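You operate a simulated robot arm through the tools that you are given. There is no shell and no other tool. Be economical: measure what you need, move in short steps, check, and stop when the job is done.

You run a simulated robot arm. Do the job below in one go: nothing can be reset, and whatever is moved stays where it is left.

Task
Put the yellow weight block from the steel work table and the purple pad from the steel work table on the grey tray shelf.
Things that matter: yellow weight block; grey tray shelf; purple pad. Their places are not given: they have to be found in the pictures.

The check looks at the end state, three seconds after you hand in, the way a careful person would. Anything else that was tipped, shoved, dropped, spilled or broken makes it a failure.

Robot
A 6-joint arm with a two-finger parallel gripper, fixed in place. Base frame: the origin is at the foot of the arm, x ahead of it, y to its left, z up; the work surface is at about z = 0. Lengths are in mm, angles in degrees, forces in N, time in s.
With the tool pointing down near the work surface it reaches from about 140 to 580 mm from the base axis. Its first joint turns from -66.0 to 66.0 degrees. Payload 2.1 kg.
Tool frame: the origin (TCP) lies between the finger pads and is the grasp point; the fingertips stand 30 mm ahead of it; z points along the fingers, y is the line along which they close. Largest opening 94 mm; finger width 28, thickness 10; the body of the gripper, 50 by 96 mm, starts 55 mm behind the TCP.
Orientation is that of the tool frame in the base frame, as [roll, pitch, yaw] about the fixed x, y, z axes, in that order (R = Rz(yaw) Ry(pitch) Rx(roll)). With the fingers straight down and closing along the base's y, the tool's x points along the base's -x, its y along +y and its z along -z.

Tools
- The arm moves only by the tool send_rows. Its argument "moves" is a list of rows, each an object (a shift or turn left out is 0, a gripper value left out holds the last) with "linear": the shift along the tool's x, y, z in mm, a list of three; "rot": the turn, a rotation vector about the tool's x, y, z in degrees, a list of three. In form: [{"linear": [dx, dy, dz], "rot": [ax, ay, az]}, ...]. A call has 1 to 10 rows; each row shifts and turns the commanded pose from where the row before left it, along the tool's axes as they then stand. "claw" is the closure, from 0 (fully open) to 1 (shut), set as the call begins (left out, the last holds). Rows are played at 5 a second. More than 50 mm and 8.6 degrees between two rows, or a gripper value outside its range, and nothing of the call is played. A pose out of reach is approached as far as the arm can. The call stops where the force on the tool passes 40 N (or 10 N more than at its start, if that is more) or the arm is blocked; 0.2 s more then pass. Each finger travels about 72 mm/s and halts on what it meets, pressing with about 36 N; the grip force reading is that of the motor and also rises with nothing between the fingers. The clock runs only during rows and for 0.2 s after the last one: add rows that do not move to give the fingers time. It gives the time, the measured TCP pose, the force on the tool (base axes), the opening and the grip force at its end, in the units of the frame above (readings bear some noise), and new pictures: "show" is both (left out), scene, wrist or none.
- Cameras (640 x 400 px; columns grow to the right, rows downward): "scene" is fixed at [46.3, -341.9, 501]; the picture's right is [0.94, -0.33, 0.00], its down [-0.13, -0.37, -0.92] and it looks along [0.31, 0.87, -0.39] (base axes); focal length 319 px, centre (320, 200). "wrist" rides on the gripper at [-37, 0, -58] in the tool frame; the picture's right is [0.00, -1.00, 0.00], its down [0.97, 0.00, -0.24] and it looks along [0.24, 0.00, 0.97] (tool axes); focal length 218 px, centre (320, 200).
- locate(camera, pixels): for up to 12 pixels [column, row] of the newest picture of that camera ("zoom" is the newest enlarged one), the place [x, y, z] in the base frame of the surface seen there, good to about 3 mm, but the place of the scene camera against the robot may be out by one fixed shift of up to 25 mm in any direction. No time passes.
- enlarge(camera, box): a new picture of the part [left, top, right, bottom] of that camera's present view, enlarged. No time passes.
- hand_in(): hands the job in; it is judged then, once.

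Keep the steps short. Do not move on a guess: measure, check each grasp and each placing, and mend mistakes. In all there are 60 turns and 120 pictures (those below and enlarged ones count). Leave the gripper open and the arm clear of the work at the hand-in unless told otherwise, and finish with a single line.

The tools are called after "Call:" by a JSON object that holds its "method" and its "body". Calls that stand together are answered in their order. send_rows: Moves the arm, as the interface text tells. Its arguments: {"type":"object","properties":{"moves":{"type":"array","items":{"type":"object","properties":{"linear":{"type":"array","items":{"type":"number"}},"rot":{"type":"array","items":{"type":"number"}}}}},"claw":{"type":"number"},"show":{"type":"string","enum":["both","scene","wrist","none"]}},"required":["moves"]} The other tools are called the same way: locate (camera, pixels) gives the place of the surface under pixels of a picture; enlarge (camera, box) takes an enlarged picture of a part of a camera's view; hand_in () hands the job in.

At the start:

```text
time: 0.0
tcp_pos: [189.8, 239.0, 401.0]
tcp_rot: [-180.0, 0.0, 179.9]
force: [0.9, 1.0, 0.3]
width: 94.0
grip_force: 0.1
```

scene: 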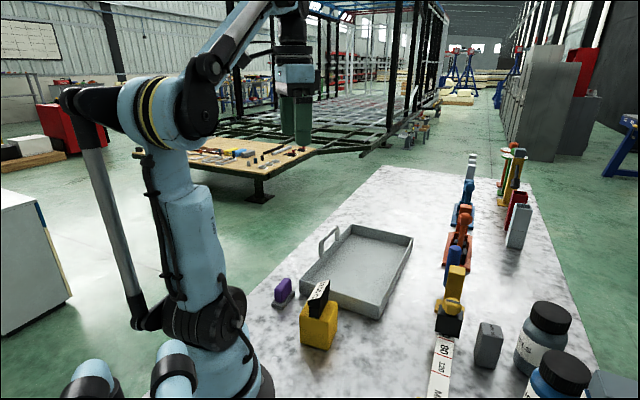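
wrist: 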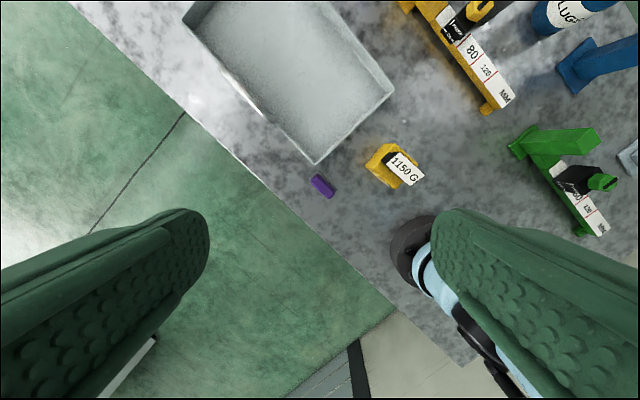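

I see the yellow block (scene ~318,325; wrist ~395,165), the purple pad (scene 283,290; wrist 322,185) and the grey tray. Next I measure them in both cameras and enlarge the wrist view.

Call:
{"method": "locate", "body": {"camera": "wrist", "pixels": [[322, 185], [316, 178], [332, 193], [375, 165], [404, 168], [388, 150], [410, 182], [315, 162], [393, 90], [290, 70], [250, 100], [290, 210]]}}

Call:
{"method": "locate", "body": {"camera": "scene", "pixels": [[282, 286], [283, 298], [318, 318], [318, 340], [319, 298], [360, 265], [302, 282], [378, 315], [412, 240], [345, 228], [325, 240], [330, 255]]}}

Call:
{"method": "enlarge", "body": {"camera": "wrist", "box": [270, 100, 450, 220]}}

Call:
{"method": "enlarge", "body": {"camera": "scene", "box": [250, 210, 430, 360]}}

```text
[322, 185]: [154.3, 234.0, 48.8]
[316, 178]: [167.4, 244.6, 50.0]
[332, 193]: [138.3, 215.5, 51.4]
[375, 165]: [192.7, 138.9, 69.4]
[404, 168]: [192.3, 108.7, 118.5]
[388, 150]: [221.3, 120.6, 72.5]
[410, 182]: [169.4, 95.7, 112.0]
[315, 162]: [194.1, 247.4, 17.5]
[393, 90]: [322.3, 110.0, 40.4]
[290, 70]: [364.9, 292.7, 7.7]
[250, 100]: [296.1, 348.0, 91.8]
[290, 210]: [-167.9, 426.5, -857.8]
```

```text
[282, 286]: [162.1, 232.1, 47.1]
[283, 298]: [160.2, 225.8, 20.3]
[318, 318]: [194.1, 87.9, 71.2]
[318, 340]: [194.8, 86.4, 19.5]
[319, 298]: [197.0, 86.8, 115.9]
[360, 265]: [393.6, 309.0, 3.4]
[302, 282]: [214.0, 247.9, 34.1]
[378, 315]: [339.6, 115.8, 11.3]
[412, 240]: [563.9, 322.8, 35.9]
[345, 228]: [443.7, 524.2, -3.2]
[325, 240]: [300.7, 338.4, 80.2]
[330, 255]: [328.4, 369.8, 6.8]
```

```text
3.33 times, centred on (360, 160) of wrist
```

zoom: 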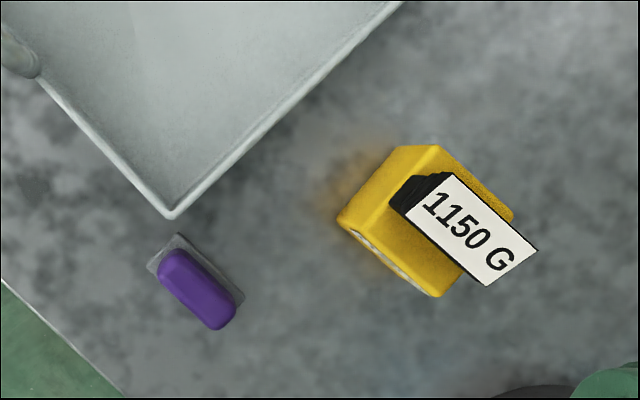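

```text
2.67 times, centred on (340, 285) of scene
```

zoom: 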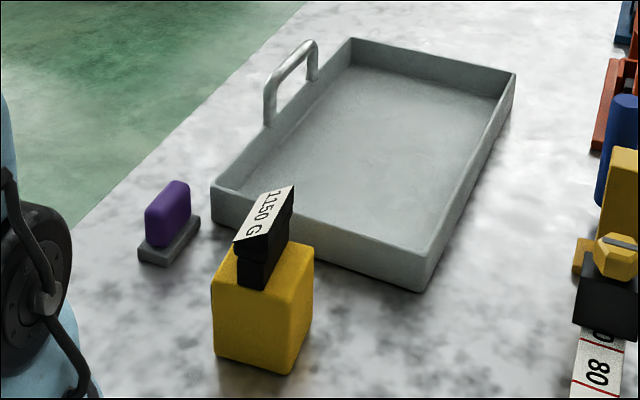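

The block and pad both sit at about 45° and the tray floor is near z = 5. I move above the block (about 195, 105) at z ≈ 280 and turn the tool 45° to measure from there.

Call:
{"method": "send_rows", "body": {"moves": [{"linear": [-1, -33, 30]}, {"linear": [-1, -33, 30]}, {"linear": [-1, -34, 30]}, {"linear": [-1, -34, 30]}, {"rot": [0, 0, -7.5]}, {"rot": [0, 0, -7.5]}, {"rot": [0, 0, -7.5]}, {"rot": [0, 0, -7.5]}, {"rot": [0, 0, -7.5]}, {"rot": [0, 0, -7.5]}], "show": "both"}}

```text
time: 2.2
tcp_pos: [193.7, 105.6, 281.3]
tcp_rot: [179.9, -0.1, -134.8]
force: [0.3, -0.3, -0.4]
width: 93.9
grip_force: 0.1
```

scene: 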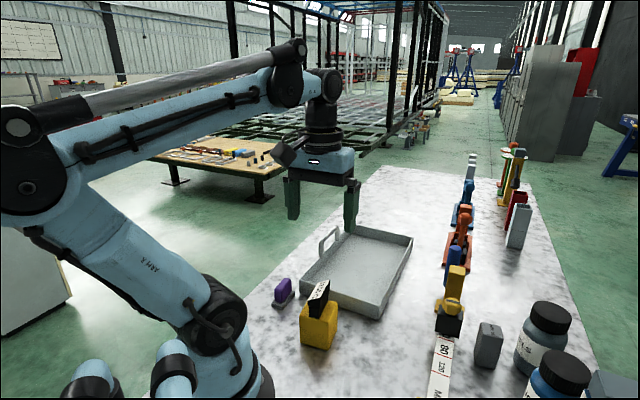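
wrist: 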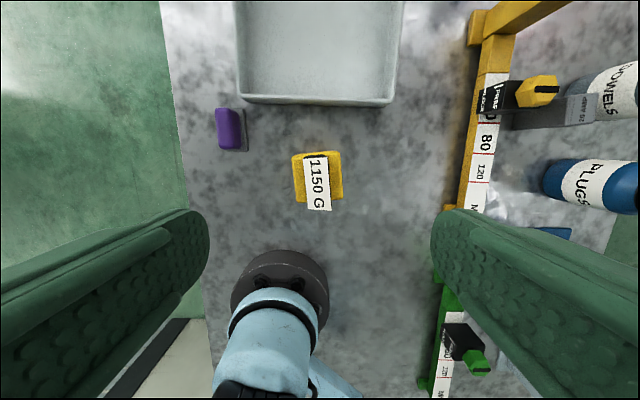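

The view is now aligned with the block (wrist ~318,180). I enlarge it to measure the block and pad corners.

Call:
{"method": "enlarge", "body": {"camera": "wrist", "box": [200, 90, 360, 220]}}

Call:
{"method": "locate", "body": {"camera": "wrist", "pixels": [[297, 156], [338, 153], [299, 198], [339, 194], [308, 160], [325, 160], [310, 207], [328, 208], [218, 110], [238, 112], [220, 146], [240, 146]]}}

Call:
{"method": "locate", "body": {"camera": "wrist", "pixels": [[238, 96], [392, 102], [320, 50], [280, 70], [236, 5], [403, 5], [475, 170], [318, 185], [230, 130], [300, 100], [320, 10]]}}

```text
3.08 times, centred on (280, 155) of wrist
```

zoom: 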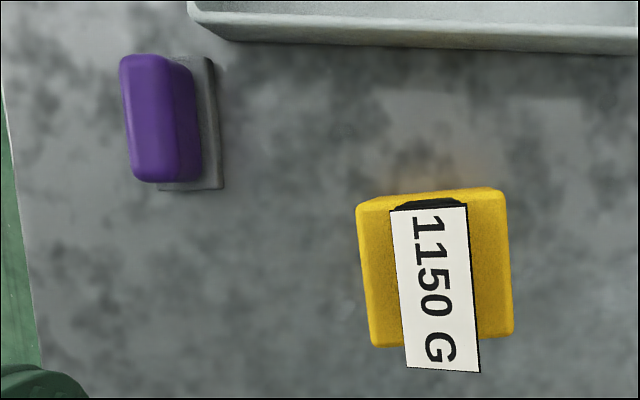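

```text
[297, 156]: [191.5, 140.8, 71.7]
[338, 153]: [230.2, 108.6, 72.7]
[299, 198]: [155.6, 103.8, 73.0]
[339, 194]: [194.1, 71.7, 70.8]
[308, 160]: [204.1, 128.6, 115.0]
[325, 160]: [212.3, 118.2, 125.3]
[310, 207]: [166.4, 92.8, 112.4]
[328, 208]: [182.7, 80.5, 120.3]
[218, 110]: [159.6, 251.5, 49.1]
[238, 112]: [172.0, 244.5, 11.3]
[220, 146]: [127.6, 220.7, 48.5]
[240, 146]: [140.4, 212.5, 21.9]
```

```text
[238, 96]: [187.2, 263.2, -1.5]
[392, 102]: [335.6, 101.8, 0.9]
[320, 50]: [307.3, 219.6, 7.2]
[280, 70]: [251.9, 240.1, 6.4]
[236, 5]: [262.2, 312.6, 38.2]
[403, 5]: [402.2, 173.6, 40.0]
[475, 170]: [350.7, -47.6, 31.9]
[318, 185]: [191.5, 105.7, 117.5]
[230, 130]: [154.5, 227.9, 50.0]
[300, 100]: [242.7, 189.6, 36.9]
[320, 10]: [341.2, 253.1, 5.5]
```

Block top centre is (193, 106, 72), about 50 mm square, turned +5.5° from the tool. The label reaches about z = 125, so the TCP must stay at about 76. I turn, come down to z ≈ 135, and look.

Call:
{"method": "send_rows", "body": {"moves": [{"rot": [0, 0, -5.5]}, {"linear": [0, 0, 40]}, {"linear": [0, 0, 40]}, {"linear": [0, 0, 35]}, {"linear": [0, 0, 30]}, {}], "show": "both"}}

```text
time: 3.6
tcp_pos: [195.6, 106.8, 136.0]
tcp_rot: [180.0, -0.1, -129.5]
force: [0.5, 0.5, 0.3]
width: 94.0
grip_force: 0.0
```

scene: 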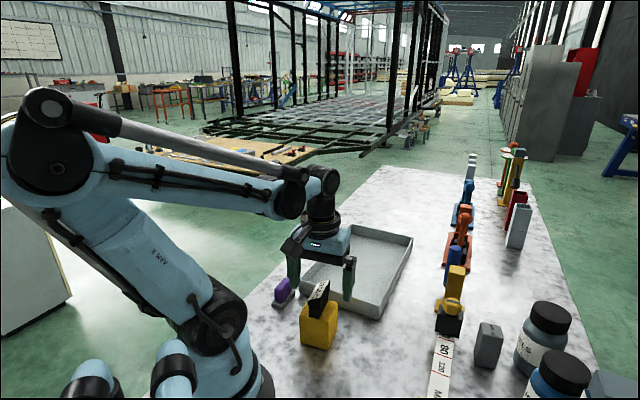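
wrist: 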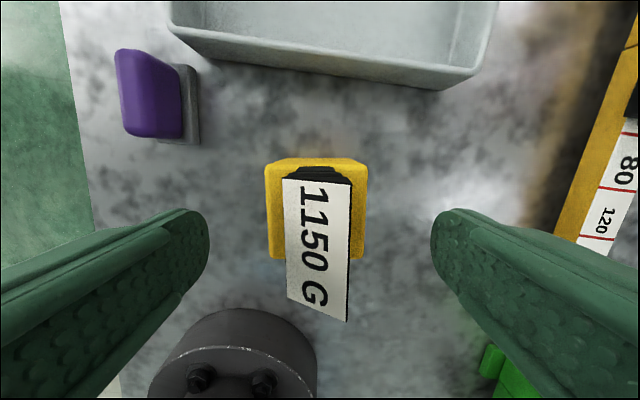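

The block is aligned and centred between the fingers. I check the label height and block edges once more before descending.

Call:
{"method": "locate", "body": {"camera": "wrist", "pixels": [[270, 170], [363, 170], [272, 250], [362, 250], [288, 185], [345, 190], [292, 295], [342, 312], [240, 330], [315, 230]]}}

```text
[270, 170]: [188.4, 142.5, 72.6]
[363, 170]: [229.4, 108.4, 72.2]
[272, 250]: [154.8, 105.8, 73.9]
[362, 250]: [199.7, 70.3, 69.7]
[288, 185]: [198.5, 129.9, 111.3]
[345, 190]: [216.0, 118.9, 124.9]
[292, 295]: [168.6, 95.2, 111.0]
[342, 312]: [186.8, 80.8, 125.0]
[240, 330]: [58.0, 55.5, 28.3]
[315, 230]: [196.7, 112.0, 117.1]
```

Label top is 125, block centre (193, 107). I descend 60 mm to z ≈ 76 with a 2 mm correction; body clearance stays about 6 mm.

Call:
{"method": "send_rows", "body": {"moves": [{"linear": [1.6, 1.9, 20]}, {"linear": [0, 0, 20]}, {"linear": [0, 0, 12]}, {"linear": [0, 0, 8]}, {}], "show": "both"}}

```text
time: 4.8
tcp_pos: [189.7, 106.7, 76.8]
tcp_rot: [-180.0, 0.0, -129.6]
force: [0.8, -0.3, -0.5]
width: 94.0
grip_force: 0.0
```

scene: 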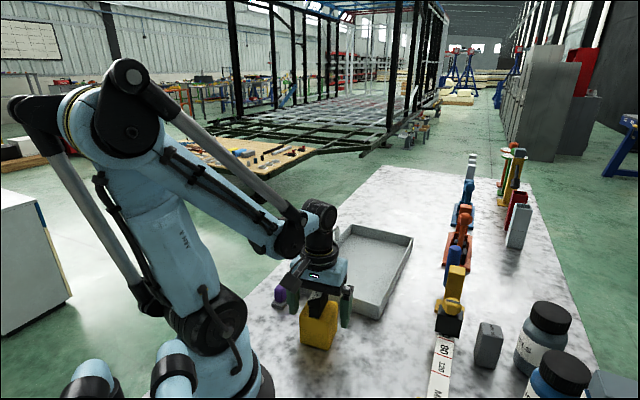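
wrist: 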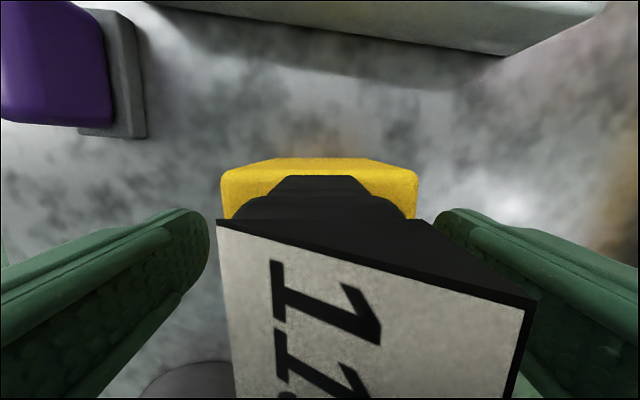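

No contact, fingers straddle the block and the label lies inside its width. I close.

Call:
{"method": "send_rows", "body": {"moves": [{}, {}, {}, {}, {}], "claw": 1, "show": "scene"}}

```text
time: 5.7
tcp_pos: [190.8, 105.6, 77.0]
tcp_rot: [179.9, 0.0, -129.5]
force: [-3.1, -1.0, 8.1]
width: 59.7
grip_force: 35.6
stopped in row 4: the force on the tool passed its limit (the readings are from after the stop); the commanded pose is now the measured one
```

scene: 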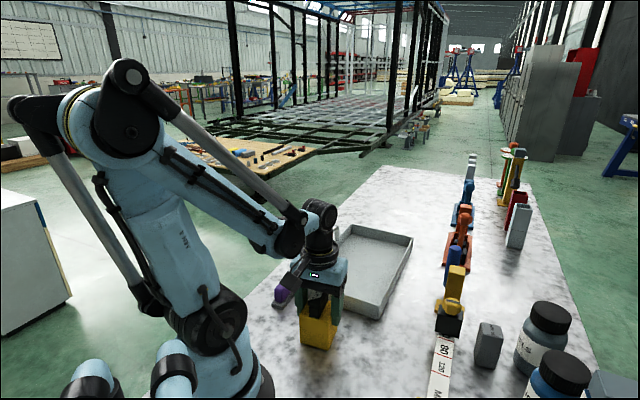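

Grip holds at width 59.7, 35.6 N. I lift slowly by 30 mm and check.

Call:
{"method": "send_rows", "body": {"moves": [{"linear": [0, 0, -5]}, {"linear": [0, 0, -10]}, {"linear": [0, 0, -15]}, {}]}}

```text
time: 6.7
tcp_pos: [191.5, 105.4, 107.3]
tcp_rot: [-179.9, -0.1, -129.4]
force: [0.3, -0.2, -11.2]
width: 59.9
grip_force: 36.3
```

scene: 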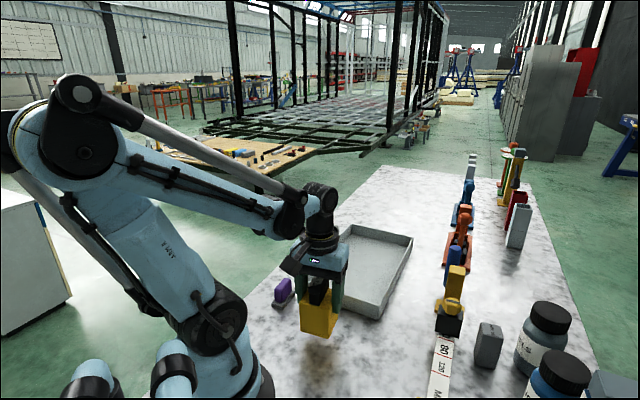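
wrist: 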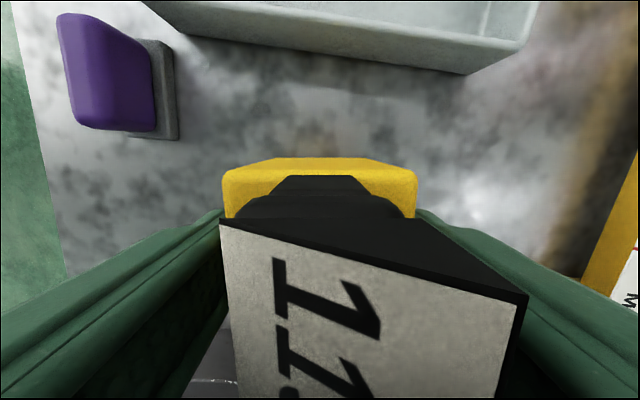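

The block is lifted (−11 N, as weighed). I raise to z ≈ 165, then move over the tray to (339, 193) and turn to line up with the tray.

Call:
{"method": "send_rows", "body": {"moves": [{"linear": [0, 0, -28]}, {"linear": [0, 0, -30]}, {"linear": [-26.9, -9.73, 0]}, {"linear": [-26.9, -9.73, 0]}, {"linear": [-26.9, -9.73, 0]}, {"linear": [-26.9, -9.73, 0]}, {"linear": [-26.9, -9.73, 0]}, {"linear": [-26.9, -9.73, 0]}, {"rot": [0, 0, 7]}, {}]}}

```text
time: 8.9
tcp_pos: [338.7, 192.7, 163.7]
tcp_rot: [-180.0, 0.0, -136.5]
force: [0.7, -0.5, -11.3]
width: 60.1
grip_force: 36.4
```

scene: 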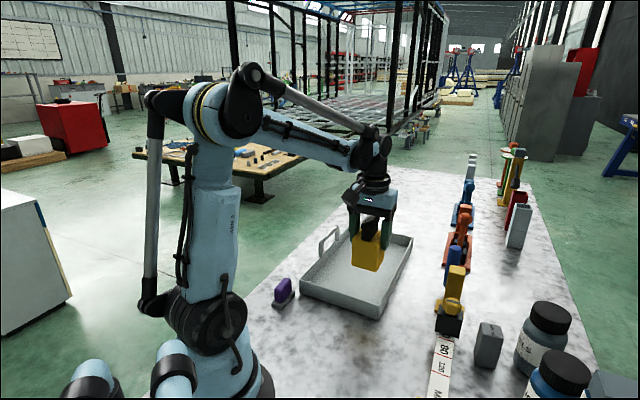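
wrist: 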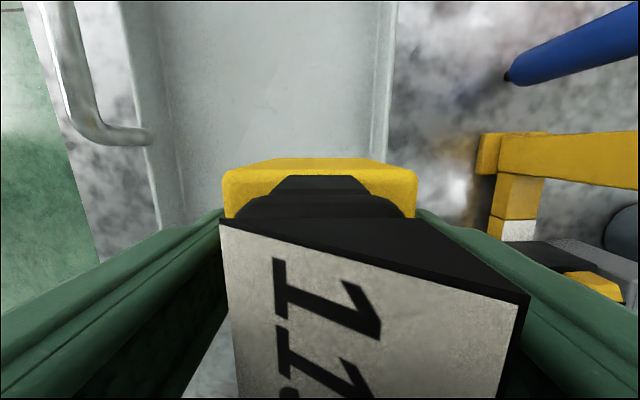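

I check where the tray walls lie relative to the held block.

Call:
{"method": "locate", "body": {"camera": "wrist", "pixels": [[397, 30], [393, 100], [372, 140], [385, 60], [150, 150], [170, 215], [185, 190], [135, 90], [260, 80], [350, 120]]}}

Call:
{"method": "locate", "body": {"camera": "scene", "pixels": [[300, 284], [375, 315], [412, 238], [368, 268], [366, 255], [377, 310], [350, 290]]}}

Call:
{"method": "enlarge", "body": {"camera": "scene", "box": [280, 170, 440, 330]}}

```text
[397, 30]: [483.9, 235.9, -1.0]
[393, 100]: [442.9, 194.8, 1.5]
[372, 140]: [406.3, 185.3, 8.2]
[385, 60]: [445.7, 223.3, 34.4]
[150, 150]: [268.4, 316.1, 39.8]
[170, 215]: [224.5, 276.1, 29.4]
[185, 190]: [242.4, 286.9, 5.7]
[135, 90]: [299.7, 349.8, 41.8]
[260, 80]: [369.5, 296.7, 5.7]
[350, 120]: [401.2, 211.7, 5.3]
```

```text
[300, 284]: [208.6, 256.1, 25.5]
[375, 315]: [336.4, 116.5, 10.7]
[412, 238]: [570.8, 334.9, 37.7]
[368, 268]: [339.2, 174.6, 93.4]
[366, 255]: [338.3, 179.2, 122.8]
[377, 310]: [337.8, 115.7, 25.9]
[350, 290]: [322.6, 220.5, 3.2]
```

```text
2.50 times, centred on (360, 250) of scene
```

zoom: 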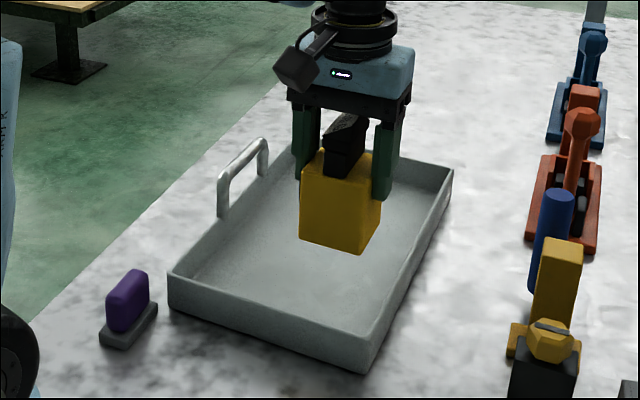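

Margins are good (22 mm to the right wall, 41 mm to the near wall). The tray floor is at about 5.5, so contact should come at TCP z ≈ 82.5. I descend.

Call:
{"method": "send_rows", "body": {"moves": [{"linear": [0, 0, 30]}, {"linear": [0, 0, 25]}, {"linear": [0, 0, 15]}, {"linear": [0, 0, 7]}, {"linear": [0, 0, 2]}, {"linear": [0, 0, 1]}, {}]}}

```text
time: 10.5
tcp_pos: [339.0, 192.4, 83.3]
tcp_rot: [-180.0, 0.0, -136.5]
force: [-0.1, -0.3, -12.5]
width: 60.2
grip_force: 35.3
```

scene: 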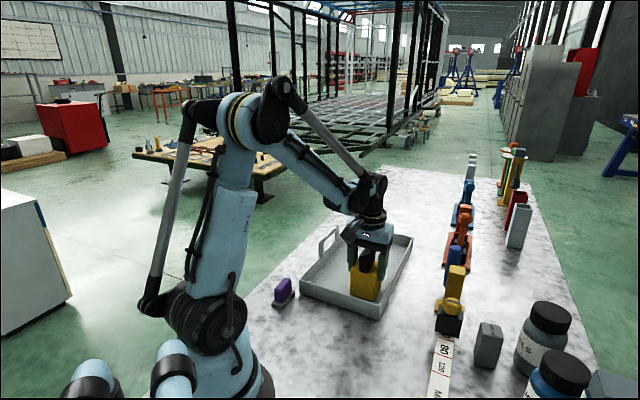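
wrist: 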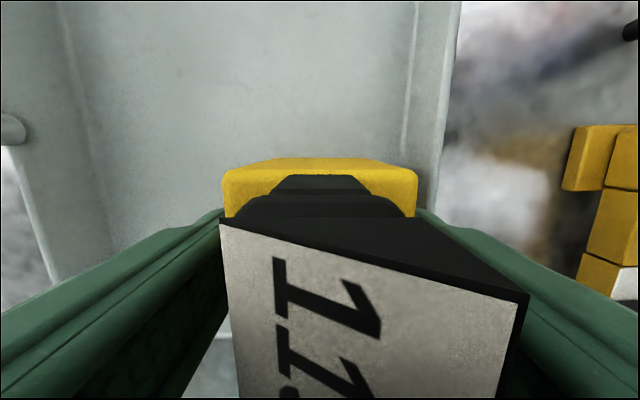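

Not yet in contact (still −12 N). I go down in 1 mm steps.

Call:
{"method": "send_rows", "body": {"moves": [{"linear": [0, 0, 1]}, {"linear": [0, 0, 1]}, {}], "show": "none"}}

```text
time: 11.3
tcp_pos: [337.8, 193.2, 82.7]
tcp_rot: [179.9, 0.0, -136.5]
force: [0.7, 0.5, -12.2]
width: 59.8
grip_force: 35.4
```

Call:
{"method": "send_rows", "body": {"moves": [{"linear": [0, 0, 1]}, {"linear": [0, 0, 1]}, {"linear": [0, 0, 1]}, {}], "show": "none"}}

```text
time: 11.9
tcp_pos: [336.8, 192.9, 81.3]
tcp_rot: [180.0, -0.2, -136.5]
force: [-1.6, -1.3, 11.7]
width: 59.7
grip_force: 36.0
stopped in row 3: the force on the tool passed its limit (the readings are from after the stop); the commanded pose is now the measured one
```

Force flipped to +12 N: the block is on the tray floor. I release with a partial opening so the fingers stay inside the wall line.

Call:
{"method": "send_rows", "body": {"moves": [{}, {}, {}, {}], "claw": 0.2, "show": "wrist"}}

```text
time: 12.9
tcp_pos: [336.4, 193.1, 81.7]
tcp_rot: [-180.0, -0.2, -136.4]
force: [-0.5, -0.6, 1.0]
width: 75.2
grip_force: 0.1
```

wrist: 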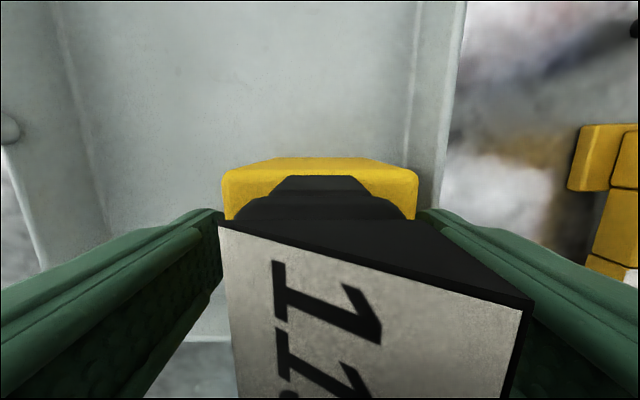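

Released. I raise straight up 140 mm and check the block stays standing.

Call:
{"method": "send_rows", "body": {"moves": [{"linear": [0, 0, -20]}, {"linear": [0, 0, -30]}, {"linear": [0, 0, -45]}, {"linear": [0, 0, -45]}, {}]}}

```text
time: 14.1
tcp_pos: [340.3, 192.6, 220.0]
tcp_rot: [180.0, -0.1, -136.4]
force: [-0.2, -0.2, 0.3]
width: 75.3
grip_force: 0.0
```

scene: 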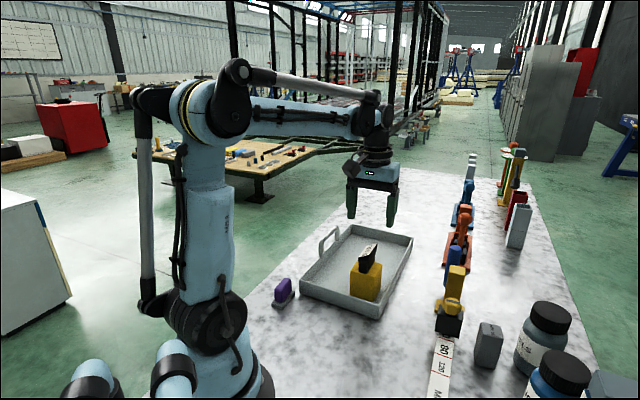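
wrist: 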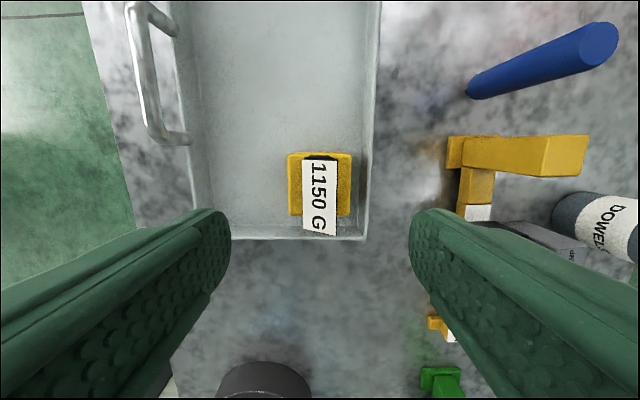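

The block stands upright in the tray. Now I go over the pad (about 152, 232) at z ≈ 175.

Call:
{"method": "send_rows", "body": {"moves": [{"linear": [21.8, 31.6, 0]}, {"linear": [21.8, 31.6, 0]}, {"linear": [21.8, 31.6, 0]}, {"linear": [21.8, 31.6, 0]}, {"linear": [21.8, 31.6, 0]}, {"linear": [0, 0, 22]}, {"linear": [0, 0, 23]}, {}], "show": "wrist"}}

```text
time: 15.9
tcp_pos: [149.6, 232.5, 177.8]
tcp_rot: [-180.0, -0.2, -136.5]
force: [0.4, 0.3, -0.1]
width: 75.1
grip_force: 0.1
```

wrist: 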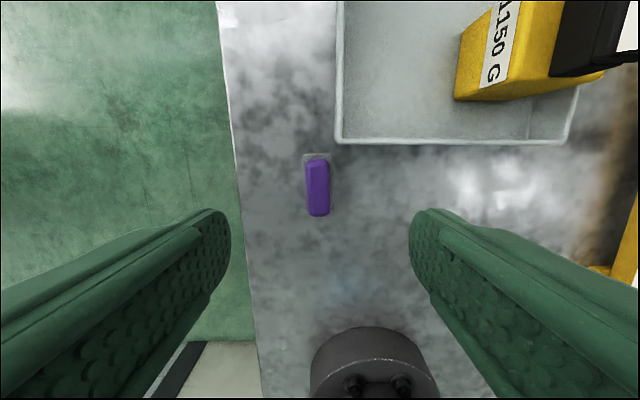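

Call:
{"method": "enlarge", "body": {"camera": "wrist", "box": [270, 130, 366, 230]}}

Call:
{"method": "locate", "body": {"camera": "wrist", "pixels": [[308, 164], [325, 163], [311, 212], [327, 212], [317, 188], [306, 156], [329, 158], [340, 140], [326, 140]]}}

```text
4.00 times, centred on (318, 180) of wrist
```

zoom: 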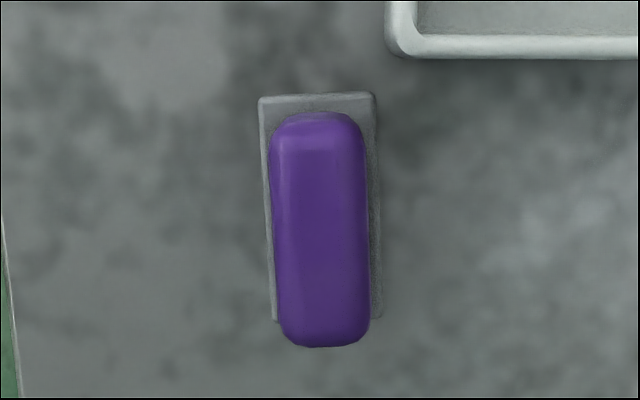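

```text
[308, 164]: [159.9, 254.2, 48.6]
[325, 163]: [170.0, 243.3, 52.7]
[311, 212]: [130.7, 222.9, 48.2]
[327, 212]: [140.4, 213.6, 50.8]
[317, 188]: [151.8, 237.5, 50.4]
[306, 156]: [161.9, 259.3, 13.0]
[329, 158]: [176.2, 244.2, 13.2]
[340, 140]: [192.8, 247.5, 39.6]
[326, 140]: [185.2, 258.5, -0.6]
```

The pad's purple grip is centred at (150, 233), about 18 mm thick, top at 50, base top at 13. I turn 2.5°, and descend to z ≈ 48 (tips at 18, above the base).

Call:
{"method": "send_rows", "body": {"moves": [{"rot": [0, 0, -2.5]}, {"linear": [0, 0.3, 40]}, {"linear": [0, 0, 40]}, {"linear": [0, 0, 25]}, {"linear": [0, 0, 15]}, {"linear": [0, 0, 8]}, {}]}}

```text
time: 17.5
tcp_pos: [147.8, 233.2, 50.1]
tcp_rot: [-180.0, -0.2, -134.0]
force: [-1.3, 0.8, -0.4]
width: 75.2
grip_force: 0.0
```

scene: 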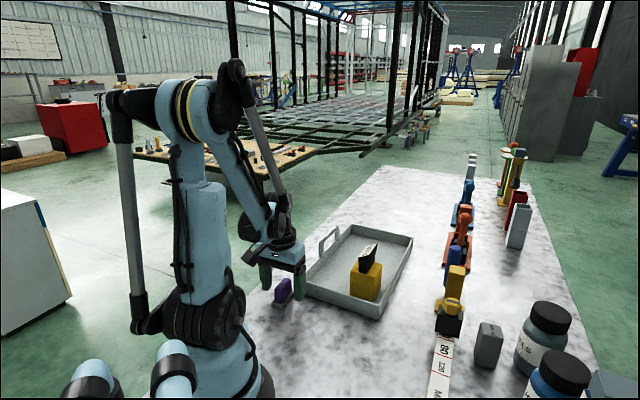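
wrist: 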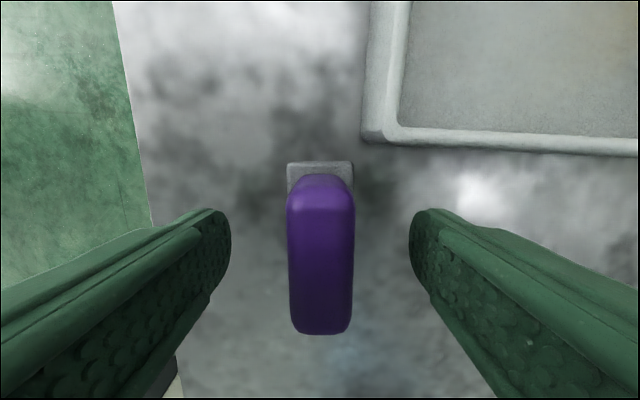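

Centred and aligned. I close on the purple grip.

Call:
{"method": "send_rows", "body": {"moves": [{}, {}, {}, {}, {}, {}], "claw": 1, "show": "wrist"}}

```text
time: 18.9
tcp_pos: [147.4, 234.4, 50.2]
tcp_rot: [179.9, -0.1, -134.0]
force: [-0.9, -0.4, 0.3]
width: 25.5
grip_force: 36.1
```

wrist: 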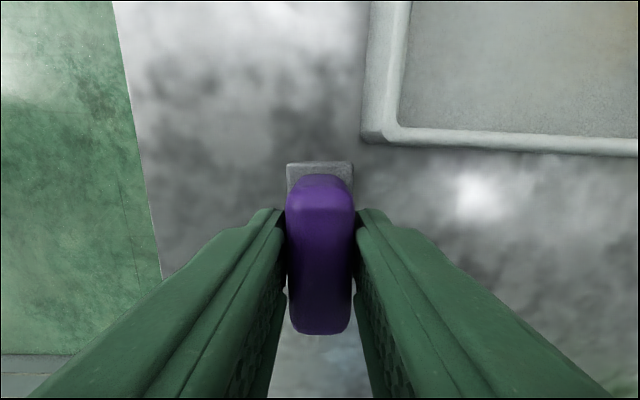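

Gripped at 25.5 mm, 36 N. I lift 80 mm.

Call:
{"method": "send_rows", "body": {"moves": [{"linear": [0, 0, -10]}, {"linear": [0, 0, -20]}, {"linear": [0, 0, -25]}, {"linear": [0, 0, -25]}, {}]}}

```text
time: 20.1
tcp_pos: [148.2, 232.3, 128.6]
tcp_rot: [-179.9, -0.1, -134.0]
force: [0.4, -0.1, -1.1]
width: 25.5
grip_force: 35.8
```

scene: 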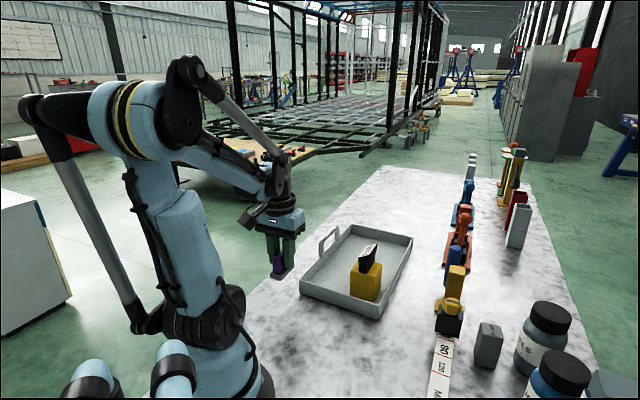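
wrist: 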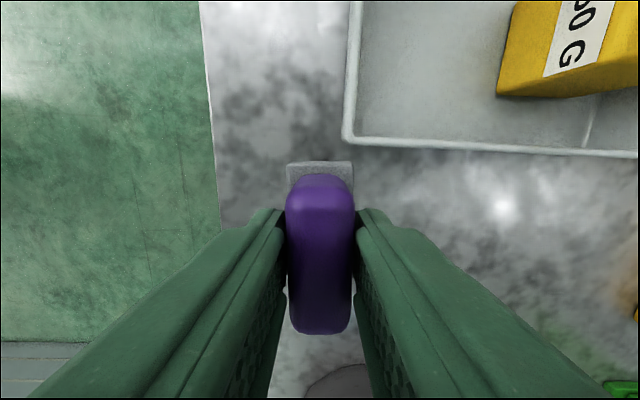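

The pad is held. I move over the free half of the tray at (268, 246), between the left wall and the block.

Call:
{"method": "send_rows", "body": {"moves": [{"linear": [-23.3, -19.2, 0]}, {"linear": [-23.3, -19.2, 0]}, {"linear": [-23.3, -19.2, 0]}, {"linear": [-23.3, -19.2, 0]}, {"rot": [0, 0, 2.5]}, {}]}}

```text
time: 21.5
tcp_pos: [271.1, 244.5, 126.8]
tcp_rot: [-180.0, -0.2, -136.5]
force: [-0.8, 0.3, -1.8]
width: 25.7
grip_force: 35.4
```

scene: 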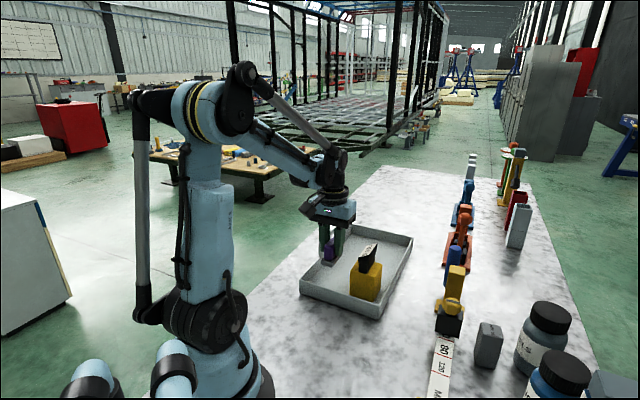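
wrist: 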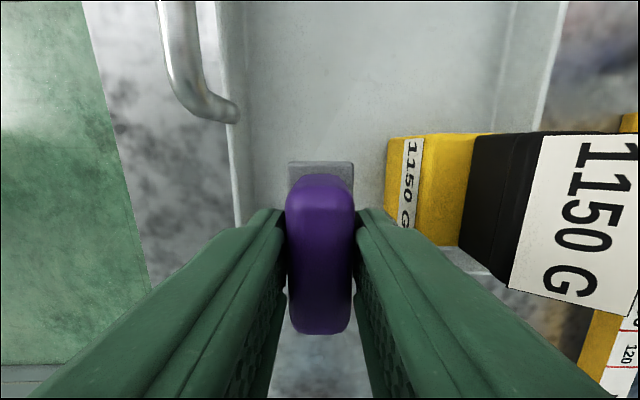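

The pad is over the tray floor, with room both sides. I check the label edge, tray handle and walls before going down.

Call:
{"method": "locate", "body": {"camera": "wrist", "pixels": [[215, 108], [180, 40], [240, 170], [250, 180], [392, 180], [515, 270], [480, 150], [390, 120], [545, 160]]}}

```text
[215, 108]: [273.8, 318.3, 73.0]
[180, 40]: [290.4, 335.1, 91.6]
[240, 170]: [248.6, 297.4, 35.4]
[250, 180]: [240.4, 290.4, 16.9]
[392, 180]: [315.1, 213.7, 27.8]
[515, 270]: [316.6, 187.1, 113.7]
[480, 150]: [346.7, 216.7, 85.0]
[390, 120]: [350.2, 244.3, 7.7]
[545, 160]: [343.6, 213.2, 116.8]
```

Clear by about 52 mm on each side. I descend to just above the floor (contact expected at z ≈ 55.5).

Call:
{"method": "send_rows", "body": {"moves": [{"linear": [0, 0, 30]}, {"linear": [0, 0, 22]}, {"linear": [0, 0, 12]}, {"linear": [0, 0, 4]}, {}, {"linear": [0, 0, 1]}, {"linear": [0, 0, 1]}, {}]}}

```text
time: 23.3
tcp_pos: [270.2, 246.8, 58.4]
tcp_rot: [-180.0, -0.2, -136.6]
force: [0.2, -0.2, -1.9]
width: 25.5
grip_force: 35.7
```

scene: 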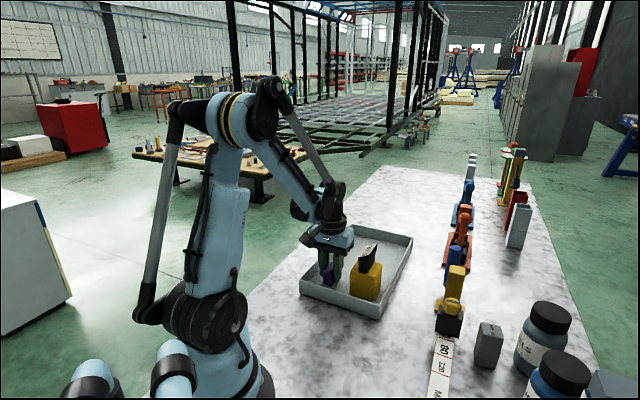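
wrist: 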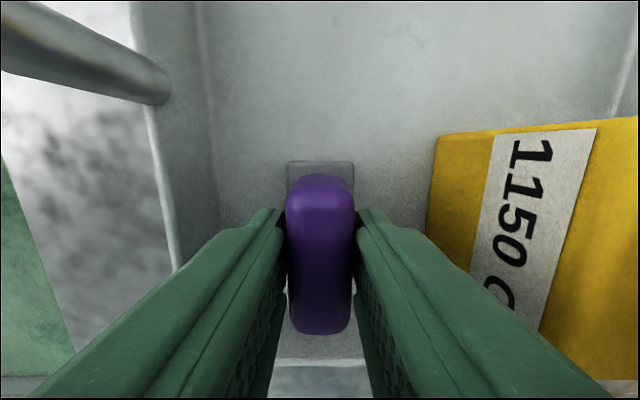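

No contact yet at z = 58. I continue in 1 mm steps.

Call:
{"method": "send_rows", "body": {"moves": [{"linear": [0, 0, 1]}, {"linear": [0, 0, 1]}, {"linear": [0, 0, 1]}, {}], "show": "none"}}

```text
time: 24.3
tcp_pos: [269.5, 246.3, 54.9]
tcp_rot: [179.9, -0.2, -136.5]
force: [0.8, 0.0, -2.2]
width: 25.4
grip_force: 35.6
```

Call:
{"method": "send_rows", "body": {"moves": [{"linear": [0, 0, 1]}, {"linear": [0, 0, 1]}, {}], "show": "none"}}

```text
time: 25.1
tcp_pos: [269.1, 246.0, 53.6]
tcp_rot: [180.0, -0.2, -136.5]
force: [-0.2, -2.7, 24.2]
width: 25.7
grip_force: 36.0
```

Contact (+24 N). I ease up 0.7 mm and release with a partial opening of about 50 mm.

Call:
{"method": "send_rows", "body": {"moves": [{"linear": [0, 0, -0.7]}, {}], "show": "none"}}

Call:
{"method": "send_rows", "body": {"moves": [{}, {}, {}, {}], "claw": 0.47, "show": "wrist"}}

```text
time: 25.7
tcp_pos: [269.2, 245.3, 54.0]
tcp_rot: [180.0, -0.2, -136.5]
force: [1.1, -0.3, 1.0]
width: 25.3
grip_force: 36.5
```

```text
time: 26.7
tcp_pos: [269.8, 244.6, 54.3]
tcp_rot: [-180.0, -0.2, -136.4]
force: [-0.5, 0.5, -0.6]
width: 49.8
grip_force: 0.0
```

wrist: 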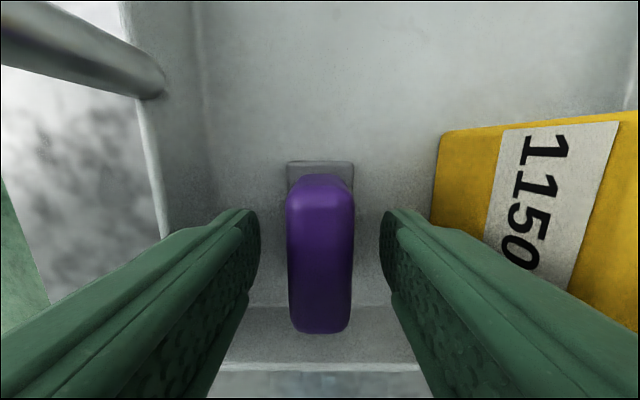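

The pad stands free. I go straight up 200 mm, then open fully.

Call:
{"method": "send_rows", "body": {"moves": [{"linear": [0, 0, -15]}, {"linear": [0, 0, -30]}, {"linear": [0, 0, -40]}, {"linear": [0, 0, -45]}, {"linear": [0, 0, -45]}, {"linear": [0, 0, -45]}, {}], "show": "none"}}

Call:
{"method": "send_rows", "body": {"moves": [{}, {}, {}], "claw": 0, "show": "both"}}

Call:
{"method": "enlarge", "body": {"camera": "scene", "box": [270, 210, 430, 330]}}

```text
time: 28.3
tcp_pos: [270.3, 244.7, 275.6]
tcp_rot: [180.0, -0.2, -136.4]
force: [-0.5, 0.0, -0.2]
width: 49.7
grip_force: 0.0
```

```text
time: 29.1
tcp_pos: [271.2, 246.7, 276.3]
tcp_rot: [-180.0, -0.2, -136.6]
force: [-0.3, 0.2, 0.6]
width: 93.8
grip_force: 0.1
```

scene: 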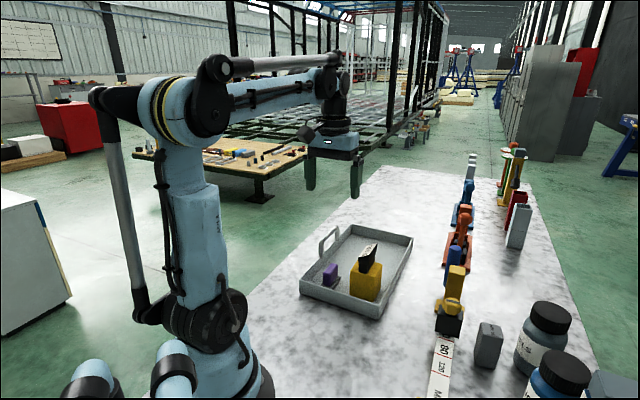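
wrist: 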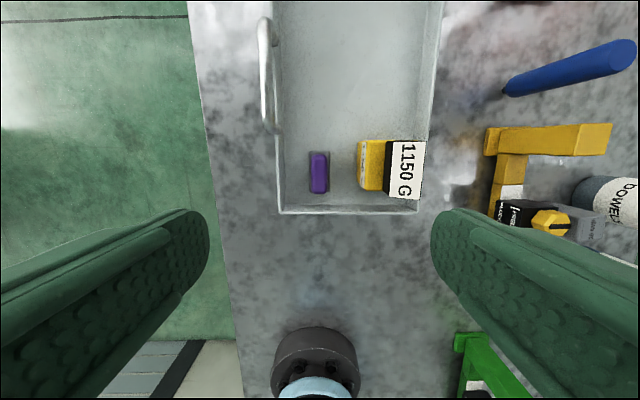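

```text
3.33 times, centred on (350, 270) of scene
```

zoom: 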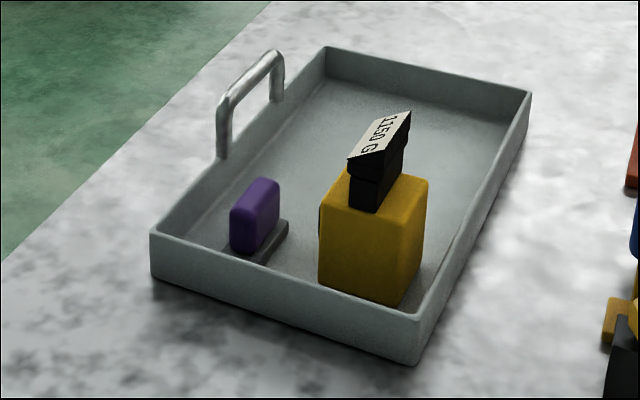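

Both objects stand upright on the tray floor, nothing else has moved, and the gripper is open and clear at z ≈ 276. I hand in.

Call:
{"method": "hand_in", "body": {}}

```text
The job is handed in.
```

The yellow weight block and the purple pad are both standing upright on the grey tray shelf; the job is handed in with the gripper open and the arm clear.
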